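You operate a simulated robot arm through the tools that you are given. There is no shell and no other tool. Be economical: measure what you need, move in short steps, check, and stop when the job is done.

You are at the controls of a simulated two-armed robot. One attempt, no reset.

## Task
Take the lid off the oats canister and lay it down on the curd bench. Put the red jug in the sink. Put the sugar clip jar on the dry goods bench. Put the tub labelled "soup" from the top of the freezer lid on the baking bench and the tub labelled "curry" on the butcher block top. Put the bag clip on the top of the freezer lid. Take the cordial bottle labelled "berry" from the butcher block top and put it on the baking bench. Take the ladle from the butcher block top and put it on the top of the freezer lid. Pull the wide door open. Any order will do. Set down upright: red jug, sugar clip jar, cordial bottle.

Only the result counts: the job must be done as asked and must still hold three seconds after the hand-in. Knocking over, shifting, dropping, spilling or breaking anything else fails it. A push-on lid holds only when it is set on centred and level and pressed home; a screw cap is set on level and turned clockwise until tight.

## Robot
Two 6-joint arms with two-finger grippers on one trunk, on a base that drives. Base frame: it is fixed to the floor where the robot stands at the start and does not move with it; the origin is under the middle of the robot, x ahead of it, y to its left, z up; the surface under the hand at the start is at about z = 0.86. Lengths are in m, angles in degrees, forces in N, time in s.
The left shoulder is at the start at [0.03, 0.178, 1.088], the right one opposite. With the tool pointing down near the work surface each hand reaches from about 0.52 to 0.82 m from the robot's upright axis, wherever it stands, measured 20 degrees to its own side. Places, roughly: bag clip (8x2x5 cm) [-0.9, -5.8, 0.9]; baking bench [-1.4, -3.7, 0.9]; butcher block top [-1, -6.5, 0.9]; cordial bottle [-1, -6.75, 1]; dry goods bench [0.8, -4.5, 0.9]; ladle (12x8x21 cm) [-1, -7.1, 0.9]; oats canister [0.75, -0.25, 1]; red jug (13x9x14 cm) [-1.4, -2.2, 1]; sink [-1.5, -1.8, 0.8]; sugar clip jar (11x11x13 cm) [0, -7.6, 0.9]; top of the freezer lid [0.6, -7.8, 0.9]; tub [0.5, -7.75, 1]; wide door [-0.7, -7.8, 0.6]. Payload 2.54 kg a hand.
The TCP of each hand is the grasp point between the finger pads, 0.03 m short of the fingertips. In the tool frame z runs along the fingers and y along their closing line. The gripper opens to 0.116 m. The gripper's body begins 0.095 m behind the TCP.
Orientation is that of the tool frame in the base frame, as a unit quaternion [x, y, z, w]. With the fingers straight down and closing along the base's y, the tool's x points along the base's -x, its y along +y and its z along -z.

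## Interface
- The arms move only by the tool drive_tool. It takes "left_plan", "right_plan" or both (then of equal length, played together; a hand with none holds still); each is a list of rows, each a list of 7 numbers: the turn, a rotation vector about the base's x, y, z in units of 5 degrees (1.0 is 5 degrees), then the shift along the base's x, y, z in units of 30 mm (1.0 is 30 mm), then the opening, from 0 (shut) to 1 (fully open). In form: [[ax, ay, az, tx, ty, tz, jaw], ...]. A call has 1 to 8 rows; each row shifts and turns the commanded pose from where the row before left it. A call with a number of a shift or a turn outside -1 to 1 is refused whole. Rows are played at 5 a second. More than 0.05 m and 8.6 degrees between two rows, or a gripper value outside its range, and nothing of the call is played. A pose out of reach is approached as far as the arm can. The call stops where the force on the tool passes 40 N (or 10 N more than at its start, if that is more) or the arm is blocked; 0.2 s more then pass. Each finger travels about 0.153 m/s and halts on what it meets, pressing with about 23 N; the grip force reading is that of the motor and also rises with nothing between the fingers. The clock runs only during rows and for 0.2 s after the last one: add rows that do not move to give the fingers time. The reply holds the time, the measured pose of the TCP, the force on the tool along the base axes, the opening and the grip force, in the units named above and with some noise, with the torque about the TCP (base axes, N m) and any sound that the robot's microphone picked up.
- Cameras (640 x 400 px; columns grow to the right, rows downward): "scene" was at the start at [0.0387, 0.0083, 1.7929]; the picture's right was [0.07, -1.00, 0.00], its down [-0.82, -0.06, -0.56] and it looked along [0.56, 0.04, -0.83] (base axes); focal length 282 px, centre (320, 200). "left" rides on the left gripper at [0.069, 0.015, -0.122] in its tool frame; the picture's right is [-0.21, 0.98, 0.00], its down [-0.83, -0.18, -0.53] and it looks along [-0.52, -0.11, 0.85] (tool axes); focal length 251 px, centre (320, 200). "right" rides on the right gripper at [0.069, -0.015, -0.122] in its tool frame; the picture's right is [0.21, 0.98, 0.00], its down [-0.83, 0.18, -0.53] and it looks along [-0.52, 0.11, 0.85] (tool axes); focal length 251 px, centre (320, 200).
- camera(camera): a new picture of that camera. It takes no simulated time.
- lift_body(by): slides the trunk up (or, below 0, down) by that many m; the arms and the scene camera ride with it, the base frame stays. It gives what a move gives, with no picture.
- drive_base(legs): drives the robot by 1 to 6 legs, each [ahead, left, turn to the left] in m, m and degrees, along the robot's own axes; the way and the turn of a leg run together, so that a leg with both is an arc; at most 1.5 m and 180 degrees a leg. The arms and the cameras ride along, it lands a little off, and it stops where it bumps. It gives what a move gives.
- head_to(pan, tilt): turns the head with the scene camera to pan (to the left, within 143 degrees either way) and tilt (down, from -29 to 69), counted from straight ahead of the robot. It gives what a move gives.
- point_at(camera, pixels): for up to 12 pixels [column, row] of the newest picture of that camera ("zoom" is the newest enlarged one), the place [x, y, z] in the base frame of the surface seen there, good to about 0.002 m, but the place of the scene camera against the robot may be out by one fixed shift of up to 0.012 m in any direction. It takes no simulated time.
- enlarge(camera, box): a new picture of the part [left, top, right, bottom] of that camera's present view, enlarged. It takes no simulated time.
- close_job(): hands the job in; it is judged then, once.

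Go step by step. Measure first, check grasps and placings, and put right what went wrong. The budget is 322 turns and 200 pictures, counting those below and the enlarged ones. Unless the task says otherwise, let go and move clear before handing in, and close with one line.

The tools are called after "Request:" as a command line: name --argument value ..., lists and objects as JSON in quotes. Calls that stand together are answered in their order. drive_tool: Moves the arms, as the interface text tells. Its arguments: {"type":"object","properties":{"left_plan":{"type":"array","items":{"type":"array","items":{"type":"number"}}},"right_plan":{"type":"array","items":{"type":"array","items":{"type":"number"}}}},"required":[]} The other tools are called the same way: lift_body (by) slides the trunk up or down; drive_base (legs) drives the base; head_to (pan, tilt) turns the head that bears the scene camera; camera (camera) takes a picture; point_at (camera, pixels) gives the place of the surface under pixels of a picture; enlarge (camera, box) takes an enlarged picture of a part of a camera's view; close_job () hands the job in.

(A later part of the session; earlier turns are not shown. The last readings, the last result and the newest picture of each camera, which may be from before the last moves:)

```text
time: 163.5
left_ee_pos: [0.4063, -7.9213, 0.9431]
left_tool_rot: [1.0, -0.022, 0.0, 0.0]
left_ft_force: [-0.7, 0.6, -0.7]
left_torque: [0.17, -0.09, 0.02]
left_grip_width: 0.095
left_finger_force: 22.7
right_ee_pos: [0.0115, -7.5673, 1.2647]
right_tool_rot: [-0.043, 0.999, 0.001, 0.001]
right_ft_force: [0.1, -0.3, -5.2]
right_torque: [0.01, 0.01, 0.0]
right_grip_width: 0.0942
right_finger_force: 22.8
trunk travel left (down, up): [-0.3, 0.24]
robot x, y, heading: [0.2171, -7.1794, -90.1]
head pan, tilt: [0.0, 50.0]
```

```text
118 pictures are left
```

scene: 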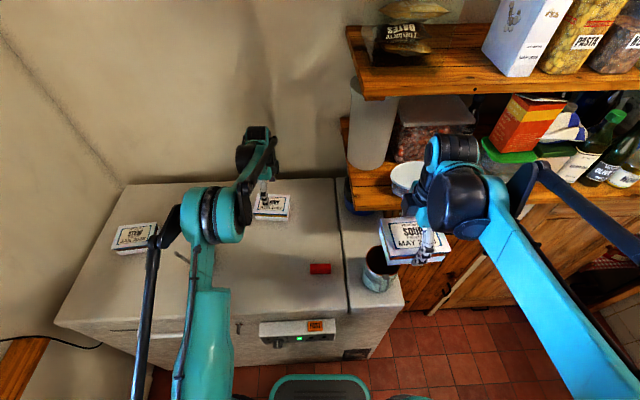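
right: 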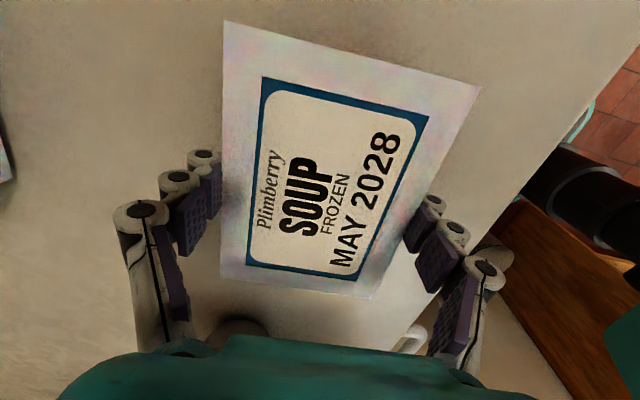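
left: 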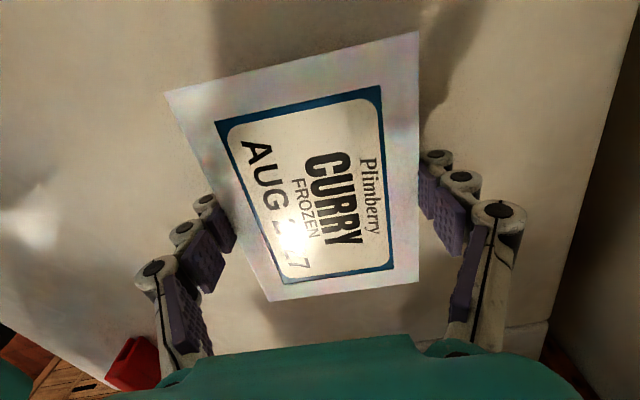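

Curry is gripped (0.095). I'll lift it, then retract.

Request:
drive_tool --left_plan '[[0, 0, 0, 0, 0, 0.4, 0.6], [0, 0, 0, 0, 0, 0.9, 0.6], [0, 0, 0, 0, 0, 1, 0.6], [0, 0, 0, 0, 0, 1, 0.6], [0, 0, 0, 0, 0, 1, 0.6], [0, 0, 0, 0, 0, 1, 0.6], [0, 0, 0, 0, 0, 1, 0.6], [0, 0, 0, 0, 0, 1, 0.6]]'

Request:
drive_tool --left_plan '[[0, 0, 0, 0, 0.3, 1, 0.6], [0, 0, 0, 0, 0.5, 1, 0.6], [0, 0, 0, 0, 0.8, 1, 0.6], [0, 0, 0, 0, 1, 0.3, 0.6], [0, 0, 0, 0, 1, 0, 0.6], [0, 0, 0, 0, 1, 0, 0.6], [0, 0, 0, 0, 1, 0, 0.6], [0, 0, 0, 0, 1, 0, 0.6]]'

Request:
drive_tool --left_plan '[[0, 0, 0, 0, 1, 0, 0.6], [0, 0, 0, 0, 1, 0, 0.6], [0, 0, 0, 0, 1, 0, 0.6], [0, 0, 0, 0, 1, 0, 0.6], [0, 0, 0, 0, 0.5, 0, 0.6]]'

Request:
camera --camera "scene"

```text
time: 165.3
left_ee_pos: [0.4074, -7.9179, 1.1652]
left_tool_rot: [1.0, -0.023, 0.0, 0.0]
left_ft_force: [-0.6, 0.6, -4.7]
left_torque: [0.03, -0.02, 0.0]
left_grip_width: 0.0945
left_finger_force: 22.3
right_ee_pos: [0.0106, -7.5665, 1.2646]
right_tool_rot: [-0.044, 0.999, 0.0, 0.001]
right_ft_force: [-0.1, 0.0, -5.0]
right_torque: [-0.04, 0.0, -0.04]
right_grip_width: 0.0945
right_finger_force: 22.8
trunk travel left (down, up): [-0.3, 0.24]
robot x, y, heading: [0.2213, -7.1764, -89.7]
head pan, tilt: [0.0, 50.0]
```

```text
time: 167.1
left_ee_pos: [0.4072, -7.7204, 1.2658]
left_tool_rot: [1.0, -0.022, -0.001, 0.001]
left_ft_force: [0.4, 0.7, -5.5]
left_torque: [-0.03, -0.01, -0.01]
left_grip_width: 0.0941
left_finger_force: 22.8
right_ee_pos: [0.0105, -7.5673, 1.266]
right_tool_rot: [-0.044, 0.999, 0.0, 0.001]
right_ft_force: [0.3, 0.2, -4.0]
right_torque: [-0.06, -0.01, 0.02]
right_grip_width: 0.0945
right_finger_force: 22.9
trunk travel left (down, up): [-0.3, 0.24]
robot x, y, heading: [0.22, -7.1787, -89.9]
head pan, tilt: [0.0, 50.0]
```

```text
time: 168.3
left_ee_pos: [0.4062, -7.5875, 1.2629]
left_tool_rot: [1.0, -0.022, 0.0, -0.001]
left_ft_force: [-0.1, -0.7, -5.5]
left_torque: [-0.01, -0.02, -0.01]
left_grip_width: 0.0948
left_finger_force: 23.2
right_ee_pos: [0.0108, -7.5684, 1.2658]
right_tool_rot: [-0.044, 0.999, 0.0, 0.001]
right_ft_force: [0.2, -0.3, -4.6]
right_torque: [0.02, -0.03, -0.01]
right_grip_width: 0.0945
right_finger_force: 23.3
trunk travel left (down, up): [-0.3, 0.24]
robot x, y, heading: [0.2217, -7.1773, -90.0]
head pan, tilt: [0.0, 50.0]
```

```text
117 pictures are left
```

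scene: 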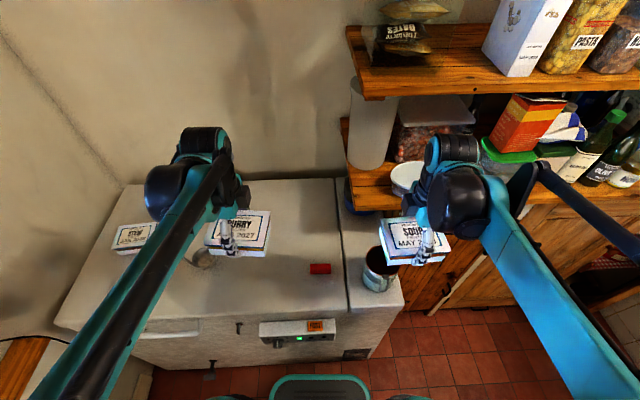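

Both tubs are held. I'll drive back to the butcher block beside its clear end, facing it.

Request:
drive_base --legs '[[-0.5, 0, 0], [0, 0, -90], [0.5, 0, 0], [0, -0.8, 0]]'

Request:
camera --camera "scene"

```text
time: 181.3
left_ee_pos: [-0.6946, -6.0979, 1.2638]
left_tool_rot: [-0.698, 0.716, 0.0, 0.0]
left_ft_force: [-0.9, -0.3, -4.3]
left_torque: [-0.03, 0.04, 0.01]
left_grip_width: 0.0945
left_finger_force: 22.9
right_ee_pos: [-0.6807, -5.7024, 1.2646]
right_tool_rot: [0.669, 0.744, -0.001, 0.001]
right_ft_force: [-0.1, 0.4, -5.4]
right_torque: [-0.01, 0.01, 0.0]
right_grip_width: 0.0948
right_finger_force: 22.4
trunk travel left (down, up): [-0.3, 0.24]
robot x, y, heading: [-0.2892, -5.9041, -179.0]
head pan, tilt: [0.0, 50.0]
```

```text
116 pictures are left
```

scene: 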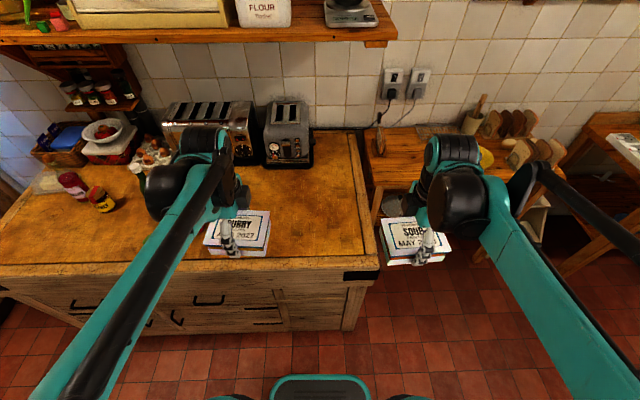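

Request:
drive_tool --left_plan '[[0, 0, 0, -1, 0.1, 0, 0.6], [0, 0, 0, -1, 0.1, 0, 0.6], [0, 0, 0, -1, 0, 0, 0.6], [0, 0, 0, -1, 0, 0, 0.6], [0, 0, 0, -1, 0, 0, 0.6], [0, 0, 0, -1, 0, 0, 0.6], [0, 0, 0, -1, 0, 0, 0.6], [0, 0, 0, -1, 0, -0.5, 0.6]]'

Request:
drive_tool --left_plan '[[0, 0, 0, -0.7, 0, -0.8, 0.6], [0, 0, 0, 0, 0, -1, 0.6], [0, 0, 0, 0, 0, -1, 0.6], [0, 0, 0, 0, 0, -1, 0.6], [0, 0, 0, 0, 0, -1, 0.6], [0, 0, 0, 0, 0, -1, 0.6], [0, 0, 0, 0, 0, -1, 0.6], [0, 0, 0, 0, 0, -1, 0.6]]'

Request:
camera --camera "left"

```text
time: 183.1
left_ee_pos: [-0.9375, -6.0923, 1.2477]
left_tool_rot: [-0.698, 0.716, -0.001, 0.0]
left_ft_force: [-1.2, -0.3, -4.7]
left_torque: [-0.02, -0.04, 0.01]
left_grip_width: 0.0944
left_finger_force: 23.3
right_ee_pos: [-0.6836, -5.7043, 1.265]
right_tool_rot: [0.668, 0.744, 0.001, 0.0]
right_ft_force: [-0.6, -0.4, -4.5]
right_torque: [0.03, -0.06, 0.02]
right_grip_width: 0.0947
right_finger_force: 22.9
trunk travel left (down, up): [-0.3, 0.24]
robot x, y, heading: [-0.2872, -5.9043, -178.8]
head pan, tilt: [0.0, 50.0]
```

```text
time: 184.9
left_ee_pos: [-0.9549, -6.0927, 1.014]
left_tool_rot: [-0.698, 0.716, 0.0, 0.0]
left_ft_force: [-0.1, -0.1, -5.7]
left_torque: [0.0, -0.01, 0.0]
left_grip_width: 0.0947
left_finger_force: 23.2
right_ee_pos: [-0.683, -5.7033, 1.2645]
right_tool_rot: [0.668, 0.744, 0.0, 0.001]
right_ft_force: [0.0, -0.6, -4.5]
right_torque: [-0.01, -0.04, 0.0]
right_grip_width: 0.0945
right_finger_force: 22.6
trunk travel left (down, up): [-0.3, 0.24]
robot x, y, heading: [-0.2887, -5.9063, -178.7]
head pan, tilt: [0.0, 50.0]
```

```text
115 pictures are left
```

left: 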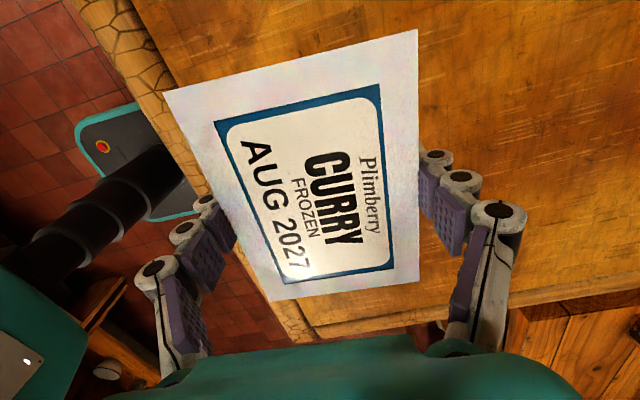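

Request:
drive_tool --left_plan '[[0, 0, 0, -0.5, 0, -0.9, 0.6], [0, 0, 0, 0, 0, -0.9, 0.6], [0, 0, 0, 0, 0, -0.7, 0.6], [0, 0, 0, 0, 0, -0.3, 0.6], [0, 0, 0, 0, 0, -0.15, 0.6], [0, 0, 0, 0, 0, -0.1, 0.6], [0, 0, 0, 0, 0, 0, 0.6]]'

```text
time: 186.5
left_ee_pos: [-0.9703, -6.0902, 0.9238]
left_tool_rot: [-0.698, 0.716, 0.0, 0.001]
left_ft_force: [0.1, 0.4, -5.2]
left_torque: [-0.02, -0.02, -0.01]
left_grip_width: 0.0946
left_finger_force: 22.8
right_ee_pos: [-0.6825, -5.702, 1.2652]
right_tool_rot: [0.669, 0.743, 0.0, 0.0]
right_ft_force: [0.0, 1.5, -4.7]
right_torque: [-0.01, -0.01, -0.04]
right_grip_width: 0.0945
right_finger_force: 22.6
trunk travel left (down, up): [-0.3, 0.24]
robot x, y, heading: [-0.2873, -5.9011, -178.8]
head pan, tilt: [0.0, 50.0]
```

Request:
drive_tool --left_plan '[[0, 0, 0, 0, 0, -0.09, 0.6], [0, 0, 0, 0, 0, -0.09, 0.6], [0, 0, 0, 0, 0, -0.09, 0.6], [0, 0, 0, 0, 0, 0, 0.6]]'

```text
time: 187.5
left_ee_pos: [-0.97, -6.0924, 0.9164]
left_tool_rot: [-0.698, 0.716, 0.001, -0.001]
left_ft_force: [-6.8, 0.1, 13.9]
left_torque: [0.04, 0.24, -0.17]
left_grip_width: 0.0949
left_finger_force: 23.7
right_ee_pos: [-0.6804, -5.7028, 1.2657]
right_tool_rot: [0.668, 0.744, -0.001, 0.001]
right_ft_force: [0.6, 0.6, -4.0]
right_torque: [-0.03, -0.02, -0.02]
right_grip_width: 0.0946
right_finger_force: 23.1
trunk travel left (down, up): [-0.3, 0.24]
robot x, y, heading: [-0.2871, -5.9023, -179.0]
head pan, tilt: [0.0, 50.0]
```

Curry is in contact. I'll release and rise.

Request:
drive_tool --left_plan '[[0, 0, 0, 0, 0, 0.03, 0.6], [0, 0, 0, 0, 0, 0, 0.9], [0, 0, 0, 0, 0, 0, 1], [0, 0, 0, 0, 0, 0, 1], [0, 0, 0, 0, 0, 0.5, 1], [0, 0, 0, 0, 0, 1, 1], [0, 0, 0, 0, 0, 1, 1], [0, 0, 0, 0, 0, 1, 1]]'

Request:
camera --camera "left"

```text
time: 189.3
left_ee_pos: [-0.9691, -6.0903, 1.0209]
left_tool_rot: [-0.698, 0.716, 0.001, 0.0]
left_ft_force: [1.0, 0.5, -0.4]
left_torque: [0.0, 0.03, 0.01]
left_grip_width: 0.116
left_finger_force: 0.0
right_ee_pos: [-0.6795, -5.7027, 1.2659]
right_tool_rot: [0.669, 0.744, 0.0, 0.001]
right_ft_force: [0.0, 0.2, -4.9]
right_torque: [0.02, 0.04, 0.04]
right_grip_width: 0.0944
right_finger_force: 22.6
trunk travel left (down, up): [-0.3, 0.24]
robot x, y, heading: [-0.286, -5.9057, -179.1]
head pan, tilt: [0.0, 50.0]
```

```text
114 pictures are left
```

left: 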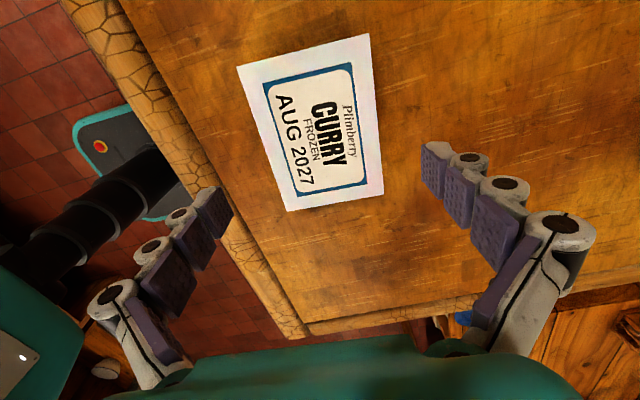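

Curry is set on the block. I'll raise and retract the left hand, then strafe toward the bottles.

Request:
drive_tool --left_plan '[[0, 0, 0, 0, 0, 1, 1], [0, 0, 0, 0, 0, 1, 0.8], [0, 0, 0, 0.6, 0, 1, 0.6], [0, 0, 0, 1, 0, 1, 0.6], [0, 0, 0, 1, 0, 1, 0.6], [0, 0, 0, 1, 0, 1, 0.6], [0, 0, 0, 1, 0, 1, 0.6], [0, 0, 0, 1, 0, 1, 0.6]]'

Request:
drive_base --legs '[[0, 0.45, -1]]'

Request:
camera --camera "scene"

Request:
camera --camera "left"

```text
time: 191.1
left_ee_pos: [-0.8012, -6.0914, 1.263]
left_tool_rot: [-0.699, 0.715, 0.001, 0.0]
left_ft_force: [1.7, -1.0, 0.6]
left_torque: [-0.02, 0.04, 0.0]
left_grip_width: 0.0696
left_finger_force: 0.1
right_ee_pos: [-0.6788, -5.7024, 1.2653]
right_tool_rot: [0.668, 0.744, -0.002, 0.001]
right_ft_force: [0.9, -0.4, -4.0]
right_torque: [0.01, 0.06, 0.01]
right_grip_width: 0.0946
right_finger_force: 22.8
trunk travel left (down, up): [-0.3, 0.24]
robot x, y, heading: [-0.2849, -5.9014, -179.0]
head pan, tilt: [0.0, 50.0]
```

```text
time: 193.8
left_ee_pos: [-0.8056, -6.5314, 1.2615]
left_tool_rot: [-0.69, 0.724, 0.0, 0.0]
left_ft_force: [0.2, 0.5, 0.1]
left_torque: [0.03, 0.04, 0.01]
left_grip_width: 0.0693
left_finger_force: 0.0
right_ee_pos: [-0.6739, -6.1446, 1.2653]
right_tool_rot: [0.678, 0.735, -0.001, 0.0]
right_ft_force: [0.9, 0.0, -5.0]
right_torque: [0.02, 0.0, -0.02]
right_grip_width: 0.0942
right_finger_force: 22.8
trunk travel left (down, up): [-0.3, 0.24]
robot x, y, heading: [-0.2829, -6.3556, 179.5]
head pan, tilt: [0.0, 50.0]
```

```text
113 pictures are left
```

scene: 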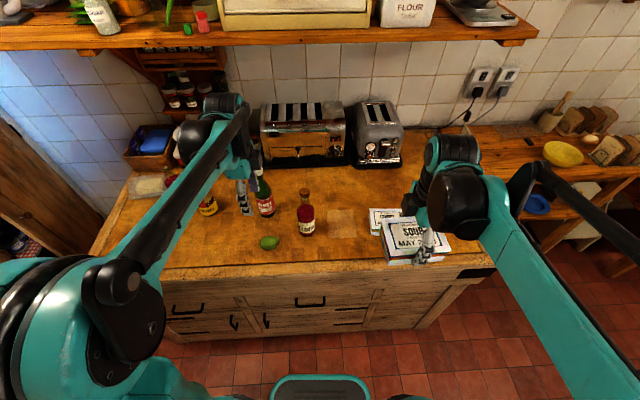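

```text
112 pictures are left
```

left: 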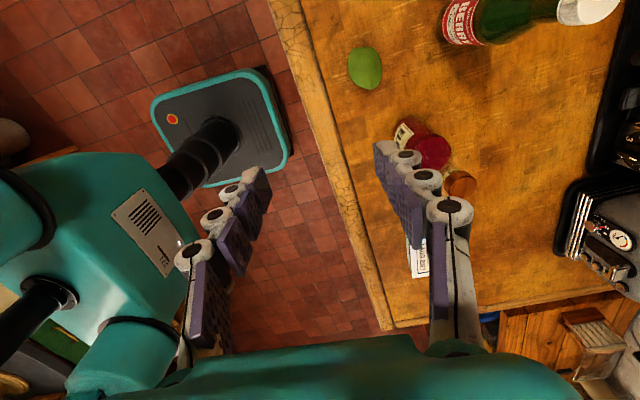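

Request:
enlarge --camera "scene" --box '[180, 150, 340, 270]'

Request:
point_at --camera "left" --pixels '[[450, 10], [490, 40], [530, 5], [590, 10], [365, 68], [430, 150], [460, 183], [600, 12]]'

Request:
point_at --camera "scene" --pixels '[[265, 207], [262, 185], [302, 195], [307, 230], [265, 215], [258, 200], [273, 200], [208, 205]]'

```text
3.33 times, centred on (260, 210) of scene
```

zoom: 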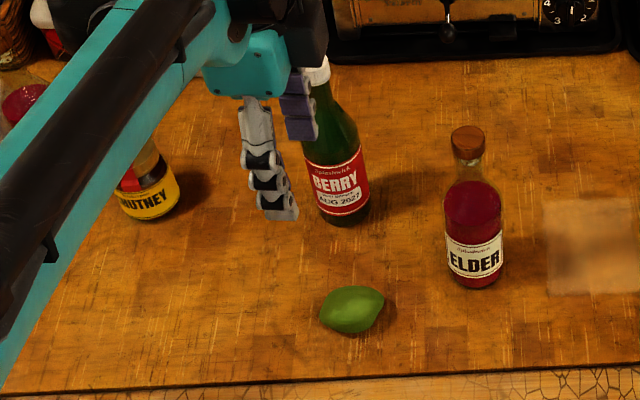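

```text
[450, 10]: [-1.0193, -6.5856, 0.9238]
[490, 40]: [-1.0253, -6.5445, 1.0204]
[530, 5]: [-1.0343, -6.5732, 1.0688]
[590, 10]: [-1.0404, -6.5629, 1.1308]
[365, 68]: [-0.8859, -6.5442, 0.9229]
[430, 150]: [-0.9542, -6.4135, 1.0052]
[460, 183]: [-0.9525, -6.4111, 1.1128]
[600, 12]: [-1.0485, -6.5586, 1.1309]
```

```text
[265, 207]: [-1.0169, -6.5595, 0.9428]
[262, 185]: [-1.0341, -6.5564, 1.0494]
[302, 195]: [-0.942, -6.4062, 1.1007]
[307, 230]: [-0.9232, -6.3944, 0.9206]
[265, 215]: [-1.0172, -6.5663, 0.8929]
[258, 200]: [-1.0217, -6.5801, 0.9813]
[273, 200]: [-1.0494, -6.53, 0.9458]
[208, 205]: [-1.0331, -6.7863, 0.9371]
```

Request:
enlarge --camera "left" --box '[420, 0, 640, 130]'

```text
2.91 times, centred on (530, 65) of left
```

zoom: 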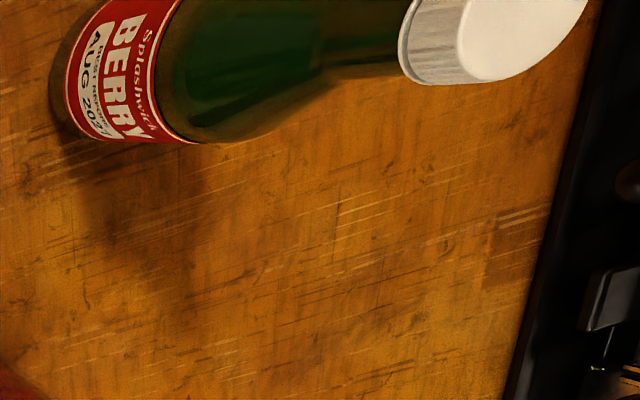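

Request:
point_at --camera "zoom" --pixels '[[190, 140], [250, 135], [300, 100], [340, 72], [390, 72], [410, 80], [470, 75], [250, 60], [350, 30], [400, 30], [520, 40]]'

```text
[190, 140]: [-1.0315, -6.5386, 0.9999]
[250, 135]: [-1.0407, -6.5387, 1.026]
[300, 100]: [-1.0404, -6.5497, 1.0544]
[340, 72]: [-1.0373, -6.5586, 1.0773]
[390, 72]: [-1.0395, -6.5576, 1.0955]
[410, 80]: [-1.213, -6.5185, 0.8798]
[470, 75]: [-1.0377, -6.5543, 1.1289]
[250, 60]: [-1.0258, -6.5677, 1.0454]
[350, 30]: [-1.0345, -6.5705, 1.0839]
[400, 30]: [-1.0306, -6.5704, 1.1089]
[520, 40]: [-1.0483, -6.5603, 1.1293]
```

Berry bottle: axis about (−1.048,−6.565), cap z 1.10–1.13, neck 1.075–1.10. I'll edge the base 10 cm closer and place the left hand above it.

Request:
drive_base --legs '[[0.1, 0, 0]]'

Request:
drive_tool --left_plan '[[0, 0, 0, -1, -0.3, 0, 0.6], [0, 0, 0, -1, -0.3, 0, 0.6], [0, 0, 0, -1, -0.3, 0, 0.6], [0, 0, 0, -1, -0.2, 0, 0.6], [0, 0, 0, -0.7, 0, 0, 0.6]]'

Request:
camera --camera "left"

```text
time: 195.0
left_ee_pos: [-0.9081, -6.529, 1.2606]
left_tool_rot: [-0.688, 0.726, 0.001, -0.001]
left_ft_force: [-0.3, -0.4, 0.1]
left_torque: [-0.04, 0.01, -0.01]
left_grip_width: 0.0697
left_finger_force: 0.0
right_ee_pos: [-0.7746, -6.1432, 1.264]
right_tool_rot: [0.678, 0.735, -0.001, 0.001]
right_ft_force: [-0.2, -0.1, -5.0]
right_torque: [0.0, -0.04, 0.0]
right_grip_width: 0.0945
right_finger_force: 23.0
trunk travel left (down, up): [-0.3, 0.24]
robot x, y, heading: [-0.3862, -6.3579, 179.7]
head pan, tilt: [0.0, 50.0]
```

```text
time: 196.2
left_ee_pos: [-1.0508, -6.562, 1.2625]
left_tool_rot: [-0.689, 0.725, 0.0, -0.001]
left_ft_force: [-0.5, 0.2, 0.0]
left_torque: [-0.01, -0.02, 0.0]
left_grip_width: 0.0695
left_finger_force: 0.1
right_ee_pos: [-0.7765, -6.1436, 1.2646]
right_tool_rot: [0.679, 0.734, -0.001, 0.0]
right_ft_force: [0.2, -0.3, -5.1]
right_torque: [-0.02, -0.03, 0.01]
right_grip_width: 0.0946
right_finger_force: 23.1
trunk travel left (down, up): [-0.3, 0.24]
robot x, y, heading: [-0.3835, -6.3542, 179.6]
head pan, tilt: [0.0, 50.0]
```

```text
109 pictures are left
```

left: 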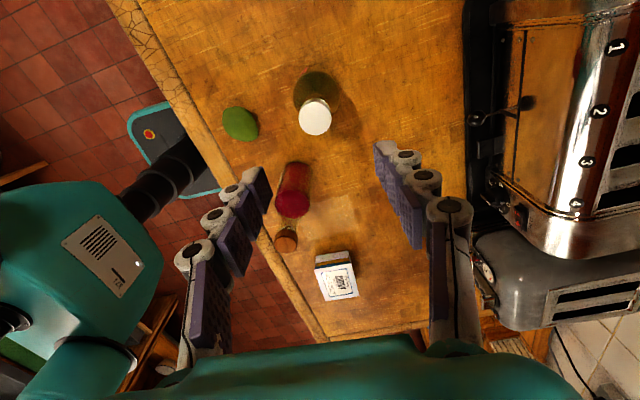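

Request:
point_at --camera "left" --pixels '[[315, 117], [302, 115], [329, 118], [315, 103], [315, 131], [530, 100], [470, 120], [520, 200]]'

```text
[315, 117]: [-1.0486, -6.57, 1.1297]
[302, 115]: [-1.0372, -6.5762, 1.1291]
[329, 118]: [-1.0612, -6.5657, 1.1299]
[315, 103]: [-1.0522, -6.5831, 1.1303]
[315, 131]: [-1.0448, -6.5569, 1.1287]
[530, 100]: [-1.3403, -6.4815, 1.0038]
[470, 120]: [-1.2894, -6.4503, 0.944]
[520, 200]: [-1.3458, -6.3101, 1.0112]
```

Cap centre (−1.049,−6.570), top z 1.130; the toaster is well away. I'll descend to z≈1.10 and close on the cap and neck.

Request:
drive_tool --left_plan '[[0, 0, 0, 0.05, -0.27, -0.9, 0.6], [0, 0, 0, 0, 0, -1, 0.6], [0, 0, 0, 0, 0, -1, 0.6], [0, 0, 0, 0, 0, -1, 0.6], [0, 0, 0, 0, 0, -1, 0.6], [0, 0, 0, 0, 0, -0.5, 0.6]]'

Request:
camera --camera "left"

```text
time: 197.6
left_ee_pos: [-1.0476, -6.5693, 1.0989]
left_tool_rot: [-0.689, 0.725, 0.0, 0.001]
left_ft_force: [-0.2, 0.8, -0.4]
left_torque: [-0.02, 0.02, -0.02]
left_grip_width: 0.0697
left_finger_force: 0.1
right_ee_pos: [-0.7752, -6.1433, 1.2643]
right_tool_rot: [0.679, 0.734, -0.001, 0.0]
right_ft_force: [0.0, 0.1, -4.5]
right_torque: [0.03, 0.02, 0.0]
right_grip_width: 0.0943
right_finger_force: 22.8
trunk travel left (down, up): [-0.3, 0.24]
robot x, y, heading: [-0.3849, -6.3529, 179.5]
head pan, tilt: [0.0, 50.0]
```

```text
108 pictures are left
```

left: 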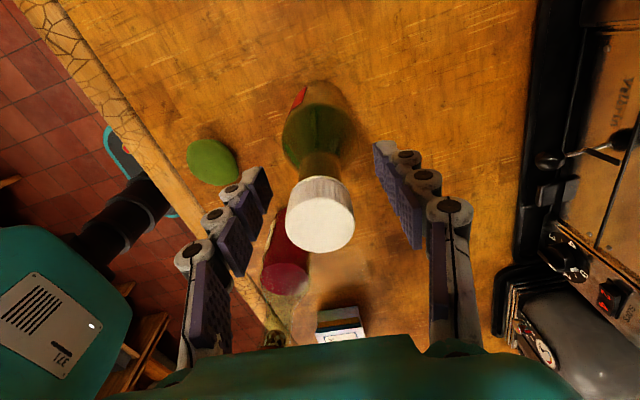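

Request:
drive_tool --left_plan '[[0, 0, 0, 0, 0, 0, 0.45], [0, 0, 0, 0, 0, 0, 0.33], [0, 0, 0, 0, 0, 0, 0.2], [0, 0, 0, 0, 0, 0, 0.1], [0, 0, 0, 0, 0, 0, 0.1]]'

Request:
camera --camera "left"

```text
time: 198.8
left_ee_pos: [-1.0473, -6.5699, 1.0996]
left_tool_rot: [-0.688, 0.725, 0.0, 0.0]
left_ft_force: [0.6, 0.4, 0.2]
left_torque: [0.0, -0.08, -0.06]
left_grip_width: 0.0301
left_finger_force: 23.1
right_ee_pos: [-0.7748, -6.1434, 1.2653]
right_tool_rot: [0.679, 0.734, 0.0, 0.002]
right_ft_force: [-0.6, -0.4, -4.5]
right_torque: [-0.01, -0.02, 0.0]
right_grip_width: 0.0942
right_finger_force: 23.1
trunk travel left (down, up): [-0.3, 0.24]
robot x, y, heading: [-0.3857, -6.3514, 179.8]
head pan, tilt: [0.0, 50.0]
```

```text
107 pictures are left
```

left: 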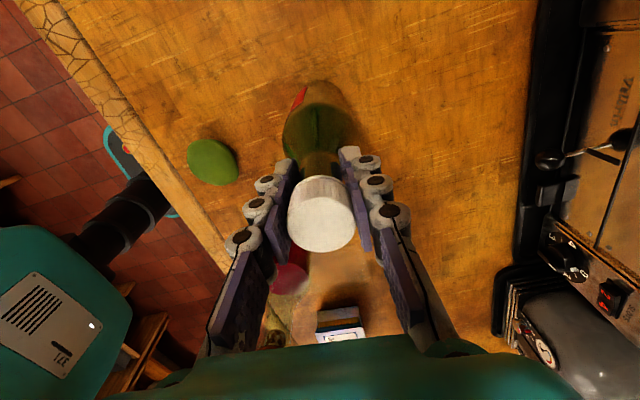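

Gripped (0.030 m, cap width). I'll lift gently to see whether the bottle follows.

Request:
drive_tool --left_plan '[[0, 0, 0, 0, 0, 0.2, 0.1], [0, 0, 0, 0, 0, 0.4, 0.1], [0, 0, 0, 0, 0, 0.7, 0.1], [0, 0, 0, 0, 0, 1, 0.1], [0, 0, 0, 0, 0, 1, 0.1], [0, 0, 0, 0, 0, 1, 0.1], [0, 0, 0, 0, 0, 1, 0.1], [0, 0, 0, 0, 0, 1, 0.1]]'

Request:
camera --camera "scene"

```text
time: 200.6
left_ee_pos: [-1.0502, -6.5683, 1.289]
left_tool_rot: [-0.688, 0.725, 0.0, 0.0]
left_ft_force: [-1.0, 0.2, -6.9]
left_torque: [0.01, -0.01, -0.03]
left_grip_width: 0.0299
left_finger_force: 23.0
right_ee_pos: [-0.775, -6.1429, 1.266]
right_tool_rot: [0.679, 0.734, -0.001, 0.001]
right_ft_force: [0.5, -0.1, -3.9]
right_torque: [0.01, 0.04, 0.06]
right_grip_width: 0.0941
right_finger_force: 23.2
trunk travel left (down, up): [-0.3, 0.24]
robot x, y, heading: [-0.3839, -6.3525, 179.4]
head pan, tilt: [0.0, 50.0]
```

```text
106 pictures are left
```

scene: 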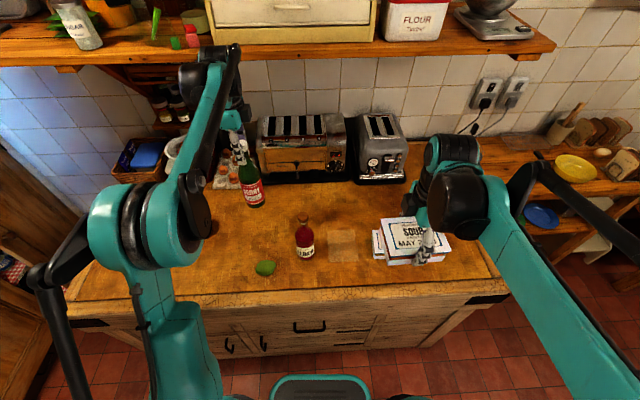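

The bottle is held (6.9 N). I'll back off and strafe along to the baking bench.

Request:
drive_base --legs '[[-0.33, 0, 0], [0, -1.5, 0], [0, -1.1, 0]]'

Request:
camera --camera "scene"

```text
time: 215.0
left_ee_pos: [-0.6716, -3.9785, 1.2882]
left_tool_rot: [-0.683, 0.731, 0.001, 0.0]
left_ft_force: [-0.2, 1.0, -7.9]
left_torque: [0.0, -0.01, 0.02]
left_grip_width: 0.03
left_finger_force: 23.0
right_ee_pos: [-0.3918, -3.5579, 1.2646]
right_tool_rot: [0.684, 0.729, -0.001, 0.0]
right_ft_force: [-0.1, -0.6, -5.0]
right_torque: [0.0, -0.02, 0.0]
right_grip_width: 0.0945
right_finger_force: 22.9
trunk travel left (down, up): [-0.3, 0.24]
robot x, y, heading: [-0.0049, -3.7807, 178.5]
head pan, tilt: [0.0, 50.0]
```

```text
105 pictures are left
```

scene: 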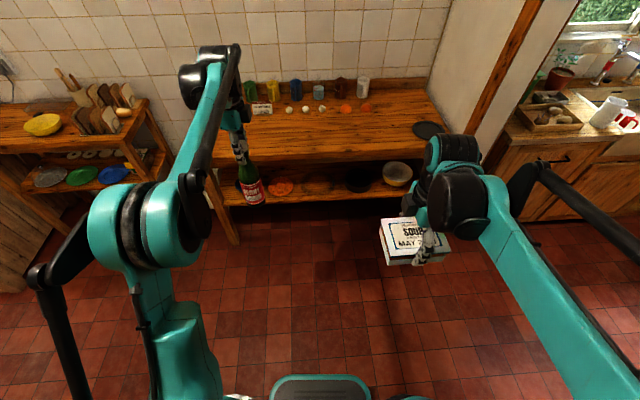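

Request:
point_at --camera "scene" --pixels '[[300, 150], [300, 130], [360, 135], [305, 110], [262, 105], [435, 148], [430, 130], [230, 155], [345, 145], [270, 158]]'

Request:
enlarge --camera "scene" --box '[200, 60, 480, 210]'

```text
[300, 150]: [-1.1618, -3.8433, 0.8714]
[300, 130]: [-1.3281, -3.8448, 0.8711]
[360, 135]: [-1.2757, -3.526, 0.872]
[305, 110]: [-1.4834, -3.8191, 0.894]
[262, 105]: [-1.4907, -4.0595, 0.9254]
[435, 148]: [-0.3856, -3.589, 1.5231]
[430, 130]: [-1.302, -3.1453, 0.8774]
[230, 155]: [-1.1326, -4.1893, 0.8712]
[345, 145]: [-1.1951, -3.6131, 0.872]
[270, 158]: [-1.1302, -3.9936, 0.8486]
```

```text
2.29 times, centred on (340, 135) of scene
```

zoom: 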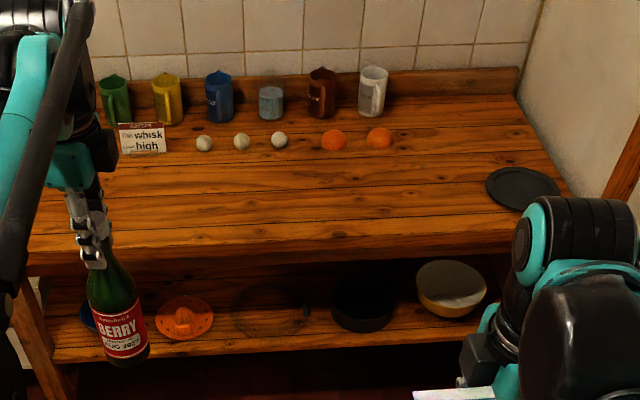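

The front strip of the bench (x −1.15…−1.40, y −4.15…−3.25) is free. I'll drive in so the bottle hangs over (−1.29,−3.98).

Request:
drive_base --legs '[[0.61, 0, 1.3]]'

Request:
camera --camera "left"

Request:
camera --camera "scene"

```text
time: 218.4
left_ee_pos: [-1.2686, -3.9833, 1.289]
left_tool_rot: [-0.689, 0.724, 0.0, 0.001]
left_ft_force: [0.7, -0.1, -6.7]
left_torque: [-0.02, -0.01, -0.01]
left_grip_width: 0.0299
left_finger_force: 23.2
right_ee_pos: [-0.9969, -3.5571, 1.2656]
right_tool_rot: [0.677, 0.736, 0.001, 0.001]
right_ft_force: [-0.3, -0.3, -4.2]
right_torque: [-0.06, 0.01, 0.03]
right_grip_width: 0.0944
right_finger_force: 23.0
trunk travel left (down, up): [-0.3, 0.24]
robot x, y, heading: [-0.6088, -3.7615, 179.9]
head pan, tilt: [0.0, 50.0]
```

```text
103 pictures are left
```

left: 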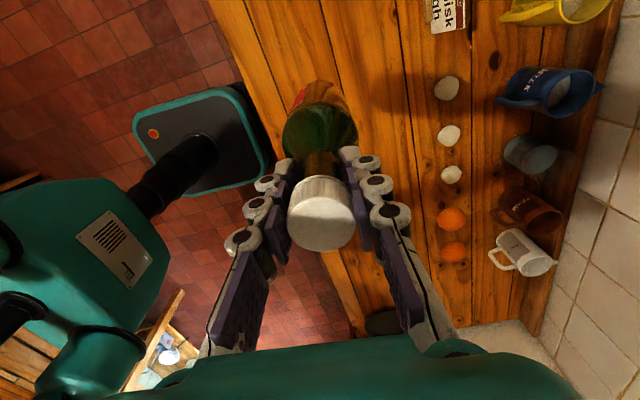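

```text
102 pictures are left
```

scene: 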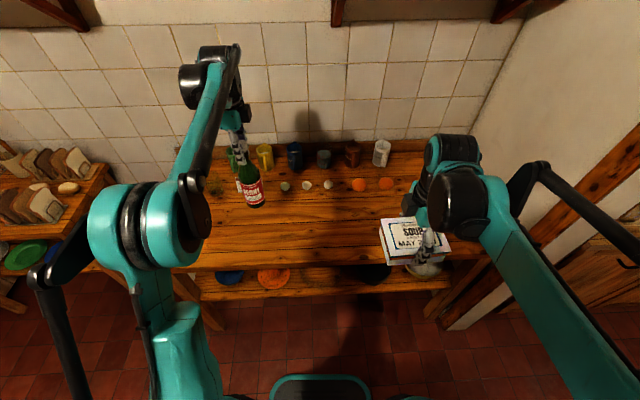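

Request:
point_at --camera "left" --pixels '[[385, 60], [390, 120], [270, 60], [430, 200], [250, 20]]'

Request:
drive_tool --left_plan '[[0, 0, 0, -0.3, 0, -0.8, 0.1], [0, 0, 0, 0, 0, -0.9, 0.1], [0, 0, 0, 0, 0, -0.9, 0.1], [0, 0, 0, 0, 0, -0.9, 0.1], [0, 0, 0, 0, 0, -0.9, 0.1], [0, 0, 0, 0, 0, -0.6, 0.1], [0, 0, 0, 0, 0, -0.3, 0.1]]' --right_plan '[[0, 0, 0, -0.9, 0, 0, 0.6], [0, 0, 0, -1, 0, 0, 0.6], [0, 0, 0, -1, 0, 0, 0.6], [0, 0, 0, -1, 0, 0, 0.6], [0, 0, 0, -1, 0, 0, 0.6], [0, 0, 0, -1, 0, 0, 0.6], [0, 0, 0, -1, 0, 0, 0.6]]'

```text
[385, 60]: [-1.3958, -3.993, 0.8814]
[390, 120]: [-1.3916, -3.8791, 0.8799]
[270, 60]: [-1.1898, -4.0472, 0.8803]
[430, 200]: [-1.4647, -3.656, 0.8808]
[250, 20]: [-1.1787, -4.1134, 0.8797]
```

```text
time: 220.0
left_ee_pos: [-1.2797, -3.9841, 1.1276]
left_tool_rot: [-0.689, 0.724, -0.001, 0.001]
left_ft_force: [-0.1, -0.6, -7.2]
left_torque: [-0.03, -0.03, 0.02]
left_grip_width: 0.0299
left_finger_force: 22.8
right_ee_pos: [-1.2047, -3.5572, 1.2641]
right_tool_rot: [0.677, 0.736, 0.0, 0.001]
right_ft_force: [-0.4, 0.1, -5.4]
right_torque: [-0.02, -0.03, -0.02]
right_grip_width: 0.0944
right_finger_force: 23.2
trunk travel left (down, up): [-0.3, 0.24]
robot x, y, heading: [-0.6058, -3.7664, 179.6]
head pan, tilt: [0.0, 50.0]
```

Bench z is 0.880, so bottle contact is expected at TCP≈1.099. I'll lower slowly and bring the soup over its spot.

Request:
drive_tool --left_plan '[[0, 0, 0, 0, 0, -0.3, 0.1], [0, 0, 0, 0, 0, -0.3, 0.1], [0, 0, 0, 0, 0, -0.15, 0.1], [0, 0, 0, 0, 0, -0.1, 0.1], [0, 0, 0, 0, 0, -0.08, 0.1], [0, 0, 0, 0, 0, 0, 0.1]]' --right_plan '[[0, 0, 0, -0.9, 0, 0, 0.6], [0, 0, 0, -0.8, 0, -0.8, 0.6], [0, 0, 0, 0, 0, -0.9, 0.6], [0, 0, 0, 0, 0, -0.9, 0.6], [0, 0, 0, 0, 0, -0.9, 0.6], [0, 0, 0, 0, 0, -0.9, 0.6]]'

```text
time: 221.4
left_ee_pos: [-1.2772, -3.9831, 1.1]
left_tool_rot: [-0.689, 0.724, -0.001, 0.001]
left_ft_force: [0.4, -0.7, -7.2]
left_torque: [-0.03, -0.01, -0.02]
left_grip_width: 0.03
left_finger_force: 22.9
right_ee_pos: [-1.2549, -3.5578, 1.1315]
right_tool_rot: [0.677, 0.736, 0.0, 0.002]
right_ft_force: [0.2, -0.3, -5.8]
right_torque: [0.01, -0.04, -0.01]
right_grip_width: 0.0945
right_finger_force: 22.4
trunk travel left (down, up): [-0.3, 0.24]
robot x, y, heading: [-0.6087, -3.7655, 179.5]
head pan, tilt: [0.0, 50.0]
```

Request:
drive_tool --left_plan '[[0, 0, 0, 0, 0, -0.06, 0.1], [0, 0, 0, 0, 0, -0.06, 0.1], [0, 0, 0, 0, 0, -0.04, 0.1], [0, 0, 0, 0, 0, 0, 0.1]]'

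```text
time: 222.4
left_ee_pos: [-1.2757, -3.9827, 1.0975]
left_tool_rot: [-0.69, 0.724, 0.001, -0.001]
left_ft_force: [-2.1, -1.7, 15.3]
left_torque: [-0.02, -0.05, -0.01]
left_grip_width: 0.03
left_finger_force: 22.9
right_ee_pos: [-1.2524, -3.5567, 1.1332]
right_tool_rot: [0.677, 0.736, -0.001, 0.001]
right_ft_force: [0.1, -0.5, -4.1]
right_torque: [-0.02, -0.03, -0.01]
right_grip_width: 0.0944
right_finger_force: 23.4
trunk travel left (down, up): [-0.3, 0.24]
robot x, y, heading: [-0.6075, -3.7652, 179.6]
head pan, tilt: [0.0, 50.0]
```

Contact. I'll ease the load, open, and rise.

Request:
drive_tool --left_plan '[[0, 0, 0, 0, 0, 0.04, 0.1], [0, 0, 0, 0, 0, 0, 0.3], [0, 0, 0, 0, 0, 0, 0.45], [0, 0, 0, 0, 0, 0, 0.6], [0, 0, 0, 0, 0, 0.5, 0.6], [0, 0, 0, 0, 0, 1, 0.6], [0, 0, 0, 0, 0, 1, 0.6], [0, 0, 0, 0, 0, 1, 0.6]]'

Request:
camera --camera "left"

Request:
camera --camera "right"

```text
time: 224.2
left_ee_pos: [-1.277, -3.9852, 1.2036]
left_tool_rot: [-0.691, 0.723, 0.0, 0.001]
left_ft_force: [0.3, 0.2, 0.2]
left_torque: [-0.01, 0.03, -0.01]
left_grip_width: 0.0698
left_finger_force: 0.0
right_ee_pos: [-1.2532, -3.5572, 1.1332]
right_tool_rot: [0.677, 0.736, 0.0, 0.0]
right_ft_force: [0.7, -0.7, -4.8]
right_torque: [-0.06, 0.0, 0.02]
right_grip_width: 0.0946
right_finger_force: 23.7
trunk travel left (down, up): [-0.3, 0.24]
robot x, y, heading: [-0.6061, -3.7629, 179.7]
head pan, tilt: [0.0, 50.0]
```

```text
101 pictures are left
```

left: 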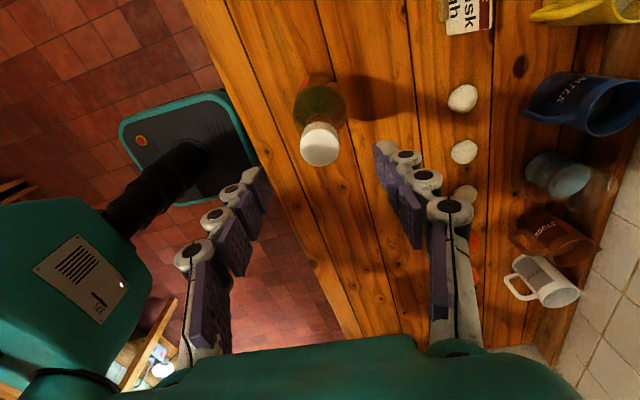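

```text
100 pictures are left
```

right: 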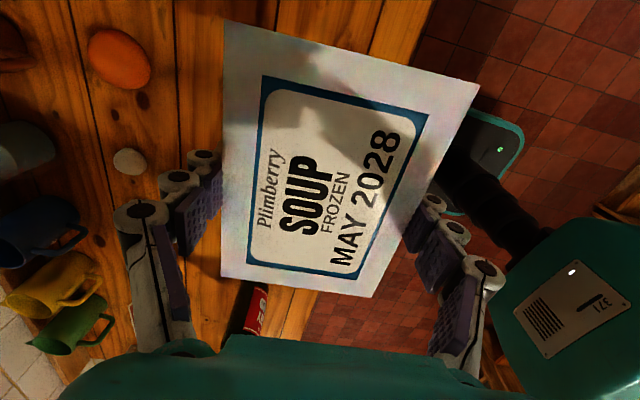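

The bottle stands upright on the bench. Now lower the soup tub.

Request:
drive_tool --right_plan '[[0, 0, 0, -0.3, 0, -1, 0.6], [0, 0, 0, 0, 0, -1, 0.6], [0, 0, 0, 0, 0, -1, 0.6], [0, 0, 0, 0, 0, -1, 0.6], [0, 0, 0, 0, 0, -1, 0.6], [0, 0, 0, 0, 0, -1, 0.6], [0, 0, 0, 0, 0, -0.7, 0.6], [0, 0, 0, 0, 0, -0.2, 0.6]]'

Request:
drive_tool --right_plan '[[0, 0, 0, 0, 0, -0.12, 0.6], [0, 0, 0, 0, 0, -0.12, 0.6], [0, 0, 0, 0, 0, -0.07, 0.6], [0, 0, 0, 0, 0, 0, 0.6]]'

```text
time: 226.0
left_ee_pos: [-1.278, -3.984, 1.2025]
left_tool_rot: [-0.69, 0.724, 0.0, 0.0]
left_ft_force: [0.1, -0.4, 0.5]
left_torque: [0.02, 0.0, 0.0]
left_grip_width: 0.0697
left_finger_force: 0.0
right_ee_pos: [-1.2615, -3.5567, 0.9256]
right_tool_rot: [0.677, 0.736, 0.0, 0.001]
right_ft_force: [-0.8, 0.5, -5.4]
right_torque: [-0.02, 0.0, 0.01]
right_grip_width: 0.0945
right_finger_force: 23.0
trunk travel left (down, up): [-0.3, 0.24]
robot x, y, heading: [-0.6078, -3.7663, 179.6]
head pan, tilt: [0.0, 50.0]
```

```text
time: 227.0
left_ee_pos: [-1.2765, -3.9843, 1.2047]
left_tool_rot: [-0.689, 0.725, -0.001, 0.0]
left_ft_force: [-0.2, 0.2, 0.1]
left_torque: [-0.01, 0.0, 0.02]
left_grip_width: 0.0696
left_finger_force: 0.1
right_ee_pos: [-1.2609, -3.5572, 0.9181]
right_tool_rot: [0.677, 0.736, -0.001, 0.0]
right_ft_force: [-6.2, 2.0, 15.0]
right_torque: [0.04, 0.22, 0.02]
right_grip_width: 0.0949
right_finger_force: 23.3
trunk travel left (down, up): [-0.3, 0.24]
robot x, y, heading: [-0.6017, -3.7716, 179.8]
head pan, tilt: [0.0, 50.0]
```

Contact. I'll release the soup and raise both hands.

Request:
drive_tool --left_plan '[[0, 0, 0, 0, 0, 0, 0.6], [0, 0, 0, 0, 0, 0, 0.6], [0, 0, 0, 0, 0, 0, 0.6], [0, 0, 0, 0, 0, 0, 0.6], [0, 0, 0, 0, 0, 0.8, 0.6], [0, 0, 0, 0, 0, 0.8, 0.6], [0, 0, 0, 0, 0, 0, 0.6], [0, 0, 0, 0, 0, 0, 0.6]]' --right_plan '[[0, 0, 0, 0, 0, 0.03, 0.6], [0, 0, 0, 0, 0, 0, 0.9], [0, 0, 0, 0, 0, 0, 1], [0, 0, 0, 0, 0, 0, 1], [0, 0, 0, 0, 0, 0.5, 1], [0, 0, 0, 0, 0, 1, 1], [0, 0, 0, 0, 0, 1, 1], [0, 0, 0, 0, 0, 1, 1]]'

Request:
camera --camera "right"

Request:
drive_tool --left_plan '[[0, 0, 0, 0.6, 0, 0, 0.6], [0, 0, 0, 1, 0, 0, 0.6], [0, 0, 0, 1, 0, 0, 0.6], [0, 0, 0, 1, 0, 0, 0.6], [0, 0, 0, 1, 0, 0, 0.6], [0, 0, 0, 1, 0, 0, 0.6], [0, 0, 0, 1, 0, 0, 0.6], [0, 0, 0, 0.6, 0, 0, 0.6]]' --right_plan '[[0, 0, 0, 0, 0, 1, 1], [0, 0, 0, 0, 0, 1, 1], [0, 0, 0, 0.5, 0, 1, 1], [0, 0, 0, 1, 0, 1, 1], [0, 0, 0, 1, 0, 1, 1], [0, 0, 0, 1, 0, 1, 1], [0, 0, 0, 1, 0, 1, 1], [0, 0, 0, 1, 0, 0.5, 1]]'

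Request:
camera --camera "scene"

```text
time: 228.8
left_ee_pos: [-1.2746, -3.9834, 1.2512]
left_tool_rot: [-0.69, 0.724, 0.0, 0.0]
left_ft_force: [0.1, -0.2, -0.3]
left_torque: [0.0, 0.03, -0.01]
left_grip_width: 0.0695
left_finger_force: 0.1
right_ee_pos: [-1.2612, -3.5563, 1.0248]
right_tool_rot: [0.677, 0.736, -0.001, 0.0]
right_ft_force: [0.7, -0.3, -0.3]
right_torque: [-0.03, -0.01, 0.01]
right_grip_width: 0.1157
right_finger_force: 0.1
trunk travel left (down, up): [-0.3, 0.24]
robot x, y, heading: [-0.6053, -3.7675, 179.8]
head pan, tilt: [0.0, 50.0]
```

```text
99 pictures are left
```

right: 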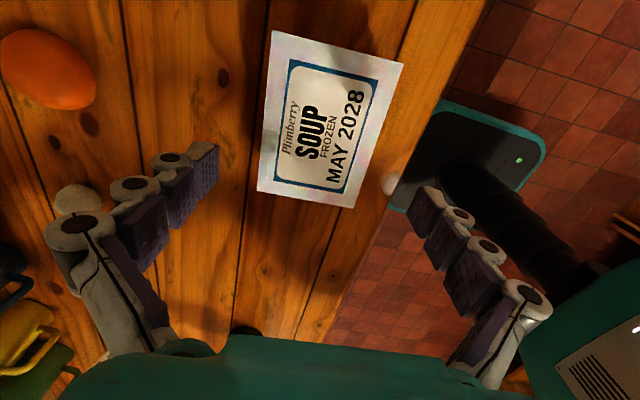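

```text
time: 230.6
left_ee_pos: [-1.0569, -3.9846, 1.2529]
left_tool_rot: [-0.69, 0.724, 0.001, -0.001]
left_ft_force: [0.7, 0.6, -0.1]
left_torque: [0.02, 0.06, -0.01]
left_grip_width: 0.0697
left_finger_force: 0.0
right_ee_pos: [-1.0952, -3.558, 1.2488]
right_tool_rot: [0.677, 0.736, -0.001, 0.0]
right_ft_force: [0.6, 0.3, -0.4]
right_torque: [-0.05, 0.03, -0.03]
right_grip_width: 0.1161
right_finger_force: 0.0
trunk travel left (down, up): [-0.3, 0.24]
robot x, y, heading: [-0.604, -3.7668, 179.8]
head pan, tilt: [0.0, 50.0]
```

```text
98 pictures are left
```

scene: 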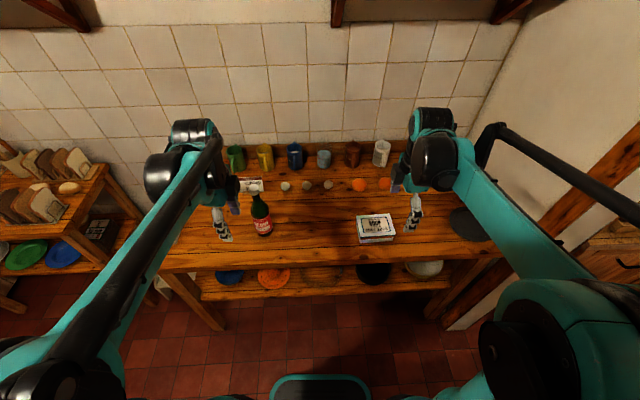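

Both are on the bench. Next the sugar jar: back off, restore both wrists to normal orientation and drive to the freezer.

Request:
drive_base --legs '[[-0.5, 0, 0], [0, 1.5, 0], [0, 1.5, 0], [0, 0, 90]]'

Request:
drive_tool --left_plan '[[0, 0, 1, 0, 0, 0, 0.6], [0, 0, 1, 0, 0, 0, 0.6], [0, 0, 1, 0, 0, 0, 0.6], [0, 0, 1, 0, 0, 0, 0.6], [0, 0, 1, 0, 0, 0, 0.6], [0, 0, 1, 0, 0, 0, 0.6], [0, 0, 1, 0, 0, 0, 0.6], [0, 0, 1, 0, 0, 0, 0.6]]' --right_plan '[[0, 0, -1, 0, 0, 0, 1], [0, 0, -1, 0, 0, 0, 1], [0, 0, -1, 0, 0, 0, 1], [0, 0, -1, 0, 0, 0, 1], [0, 0, -1, 0, 0, 0, 1], [0, 0, -1, 0, 0, 0, 1], [0, 0, -1, 0, 0, 0, 1], [0, 0, -1, 0, 0, 0, 1]]'

Request:
drive_tool --left_plan '[[0, 0, 1, 0, 0, 0, 0.6], [0, 0, 1, 0, 0, 0, 0.6], [0, 0, 1, 0, 0, 0, 0.6], [0, 0, 1, 0, 0, 0, 0.6], [0, 0, 1, 0, 0, 0, 0.6], [0, 0, 1, 0, 0, 0, 0.6], [0, 0, 1, 0, 0, 0, 0.6], [0, 0, 1, 0, 0, 0, 0.6]]' --right_plan '[[0, 0, -1, 0, 0, 0, 1], [0, 0, -1, 0, 0, 0, 1], [0, 0, -1, 0, 0, 0, 1], [0, 0, -1, 0, 0, 0, 1], [0, 0, -1, 0, 0, 0, 1], [0, 0, -1, 0, 0, 0, 1], [0, 0, -1, 0, 0, 0, 1], [0, 0, -1, 0, 0, 0, 1]]'

Request:
camera --camera "scene"

```text
time: 251.4
left_ee_pos: [0.0788, -7.222, 1.251]
left_tool_rot: [1.0, -0.023, 0.0, 0.0]
left_ft_force: [0.7, 0.8, -0.7]
left_torque: [0.04, 0.02, 0.02]
left_grip_width: 0.0695
left_finger_force: 0.1
right_ee_pos: [-0.3468, -7.2615, 1.2482]
right_tool_rot: [-0.042, 0.999, -0.001, 0.001]
right_ft_force: [-0.5, 0.4, 0.1]
right_torque: [0.0, 0.02, -0.01]
right_grip_width: 0.116
right_finger_force: 0.1
trunk travel left (down, up): [-0.3, 0.24]
robot x, y, heading: [-0.1393, -6.7699, -90.1]
head pan, tilt: [0.0, 50.0]
```

```text
time: 253.2
left_ee_pos: [0.0788, -7.2213, 1.2515]
left_tool_rot: [0.947, 0.322, 0.0, 0.0]
left_ft_force: [-0.5, 0.1, -0.2]
left_torque: [-0.03, 0.0, -0.01]
left_grip_width: 0.0695
left_finger_force: 0.1
right_ee_pos: [-0.3467, -7.2611, 1.2487]
right_tool_rot: [0.302, 0.953, 0.0, 0.001]
right_ft_force: [-0.1, 0.6, 0.5]
right_torque: [0.04, 0.0, 0.02]
right_grip_width: 0.1159
right_finger_force: 0.1
trunk travel left (down, up): [-0.3, 0.24]
robot x, y, heading: [-0.1415, -6.77, -90.4]
head pan, tilt: [0.0, 50.0]
```

```text
time: 255.0
left_ee_pos: [0.0788, -7.2212, 1.2505]
left_tool_rot: [0.78, 0.626, 0.0, -0.001]
left_ft_force: [-0.6, 0.9, -0.8]
left_torque: [0.0, 0.02, -0.03]
left_grip_width: 0.0696
left_finger_force: 0.0
right_ee_pos: [-0.3479, -7.26, 1.2483]
right_tool_rot: [0.609, 0.793, 0.0, 0.001]
right_ft_force: [-0.4, 0.3, 0.6]
right_torque: [0.01, -0.03, 0.05]
right_grip_width: 0.116
right_finger_force: 0.0
trunk travel left (down, up): [-0.3, 0.24]
robot x, y, heading: [-0.1386, -6.7671, -90.2]
head pan, tilt: [0.0, 50.0]
```

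```text
97 pictures are left
```

scene: 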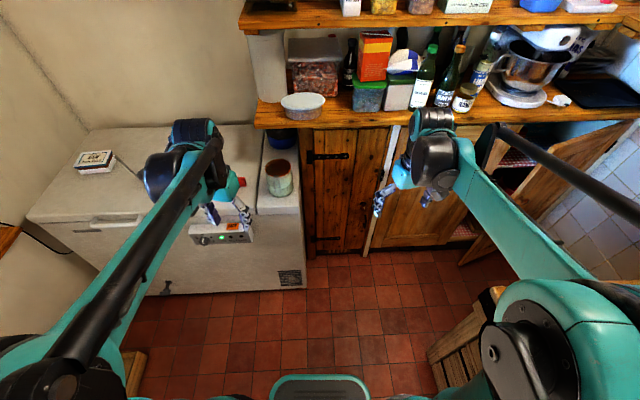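

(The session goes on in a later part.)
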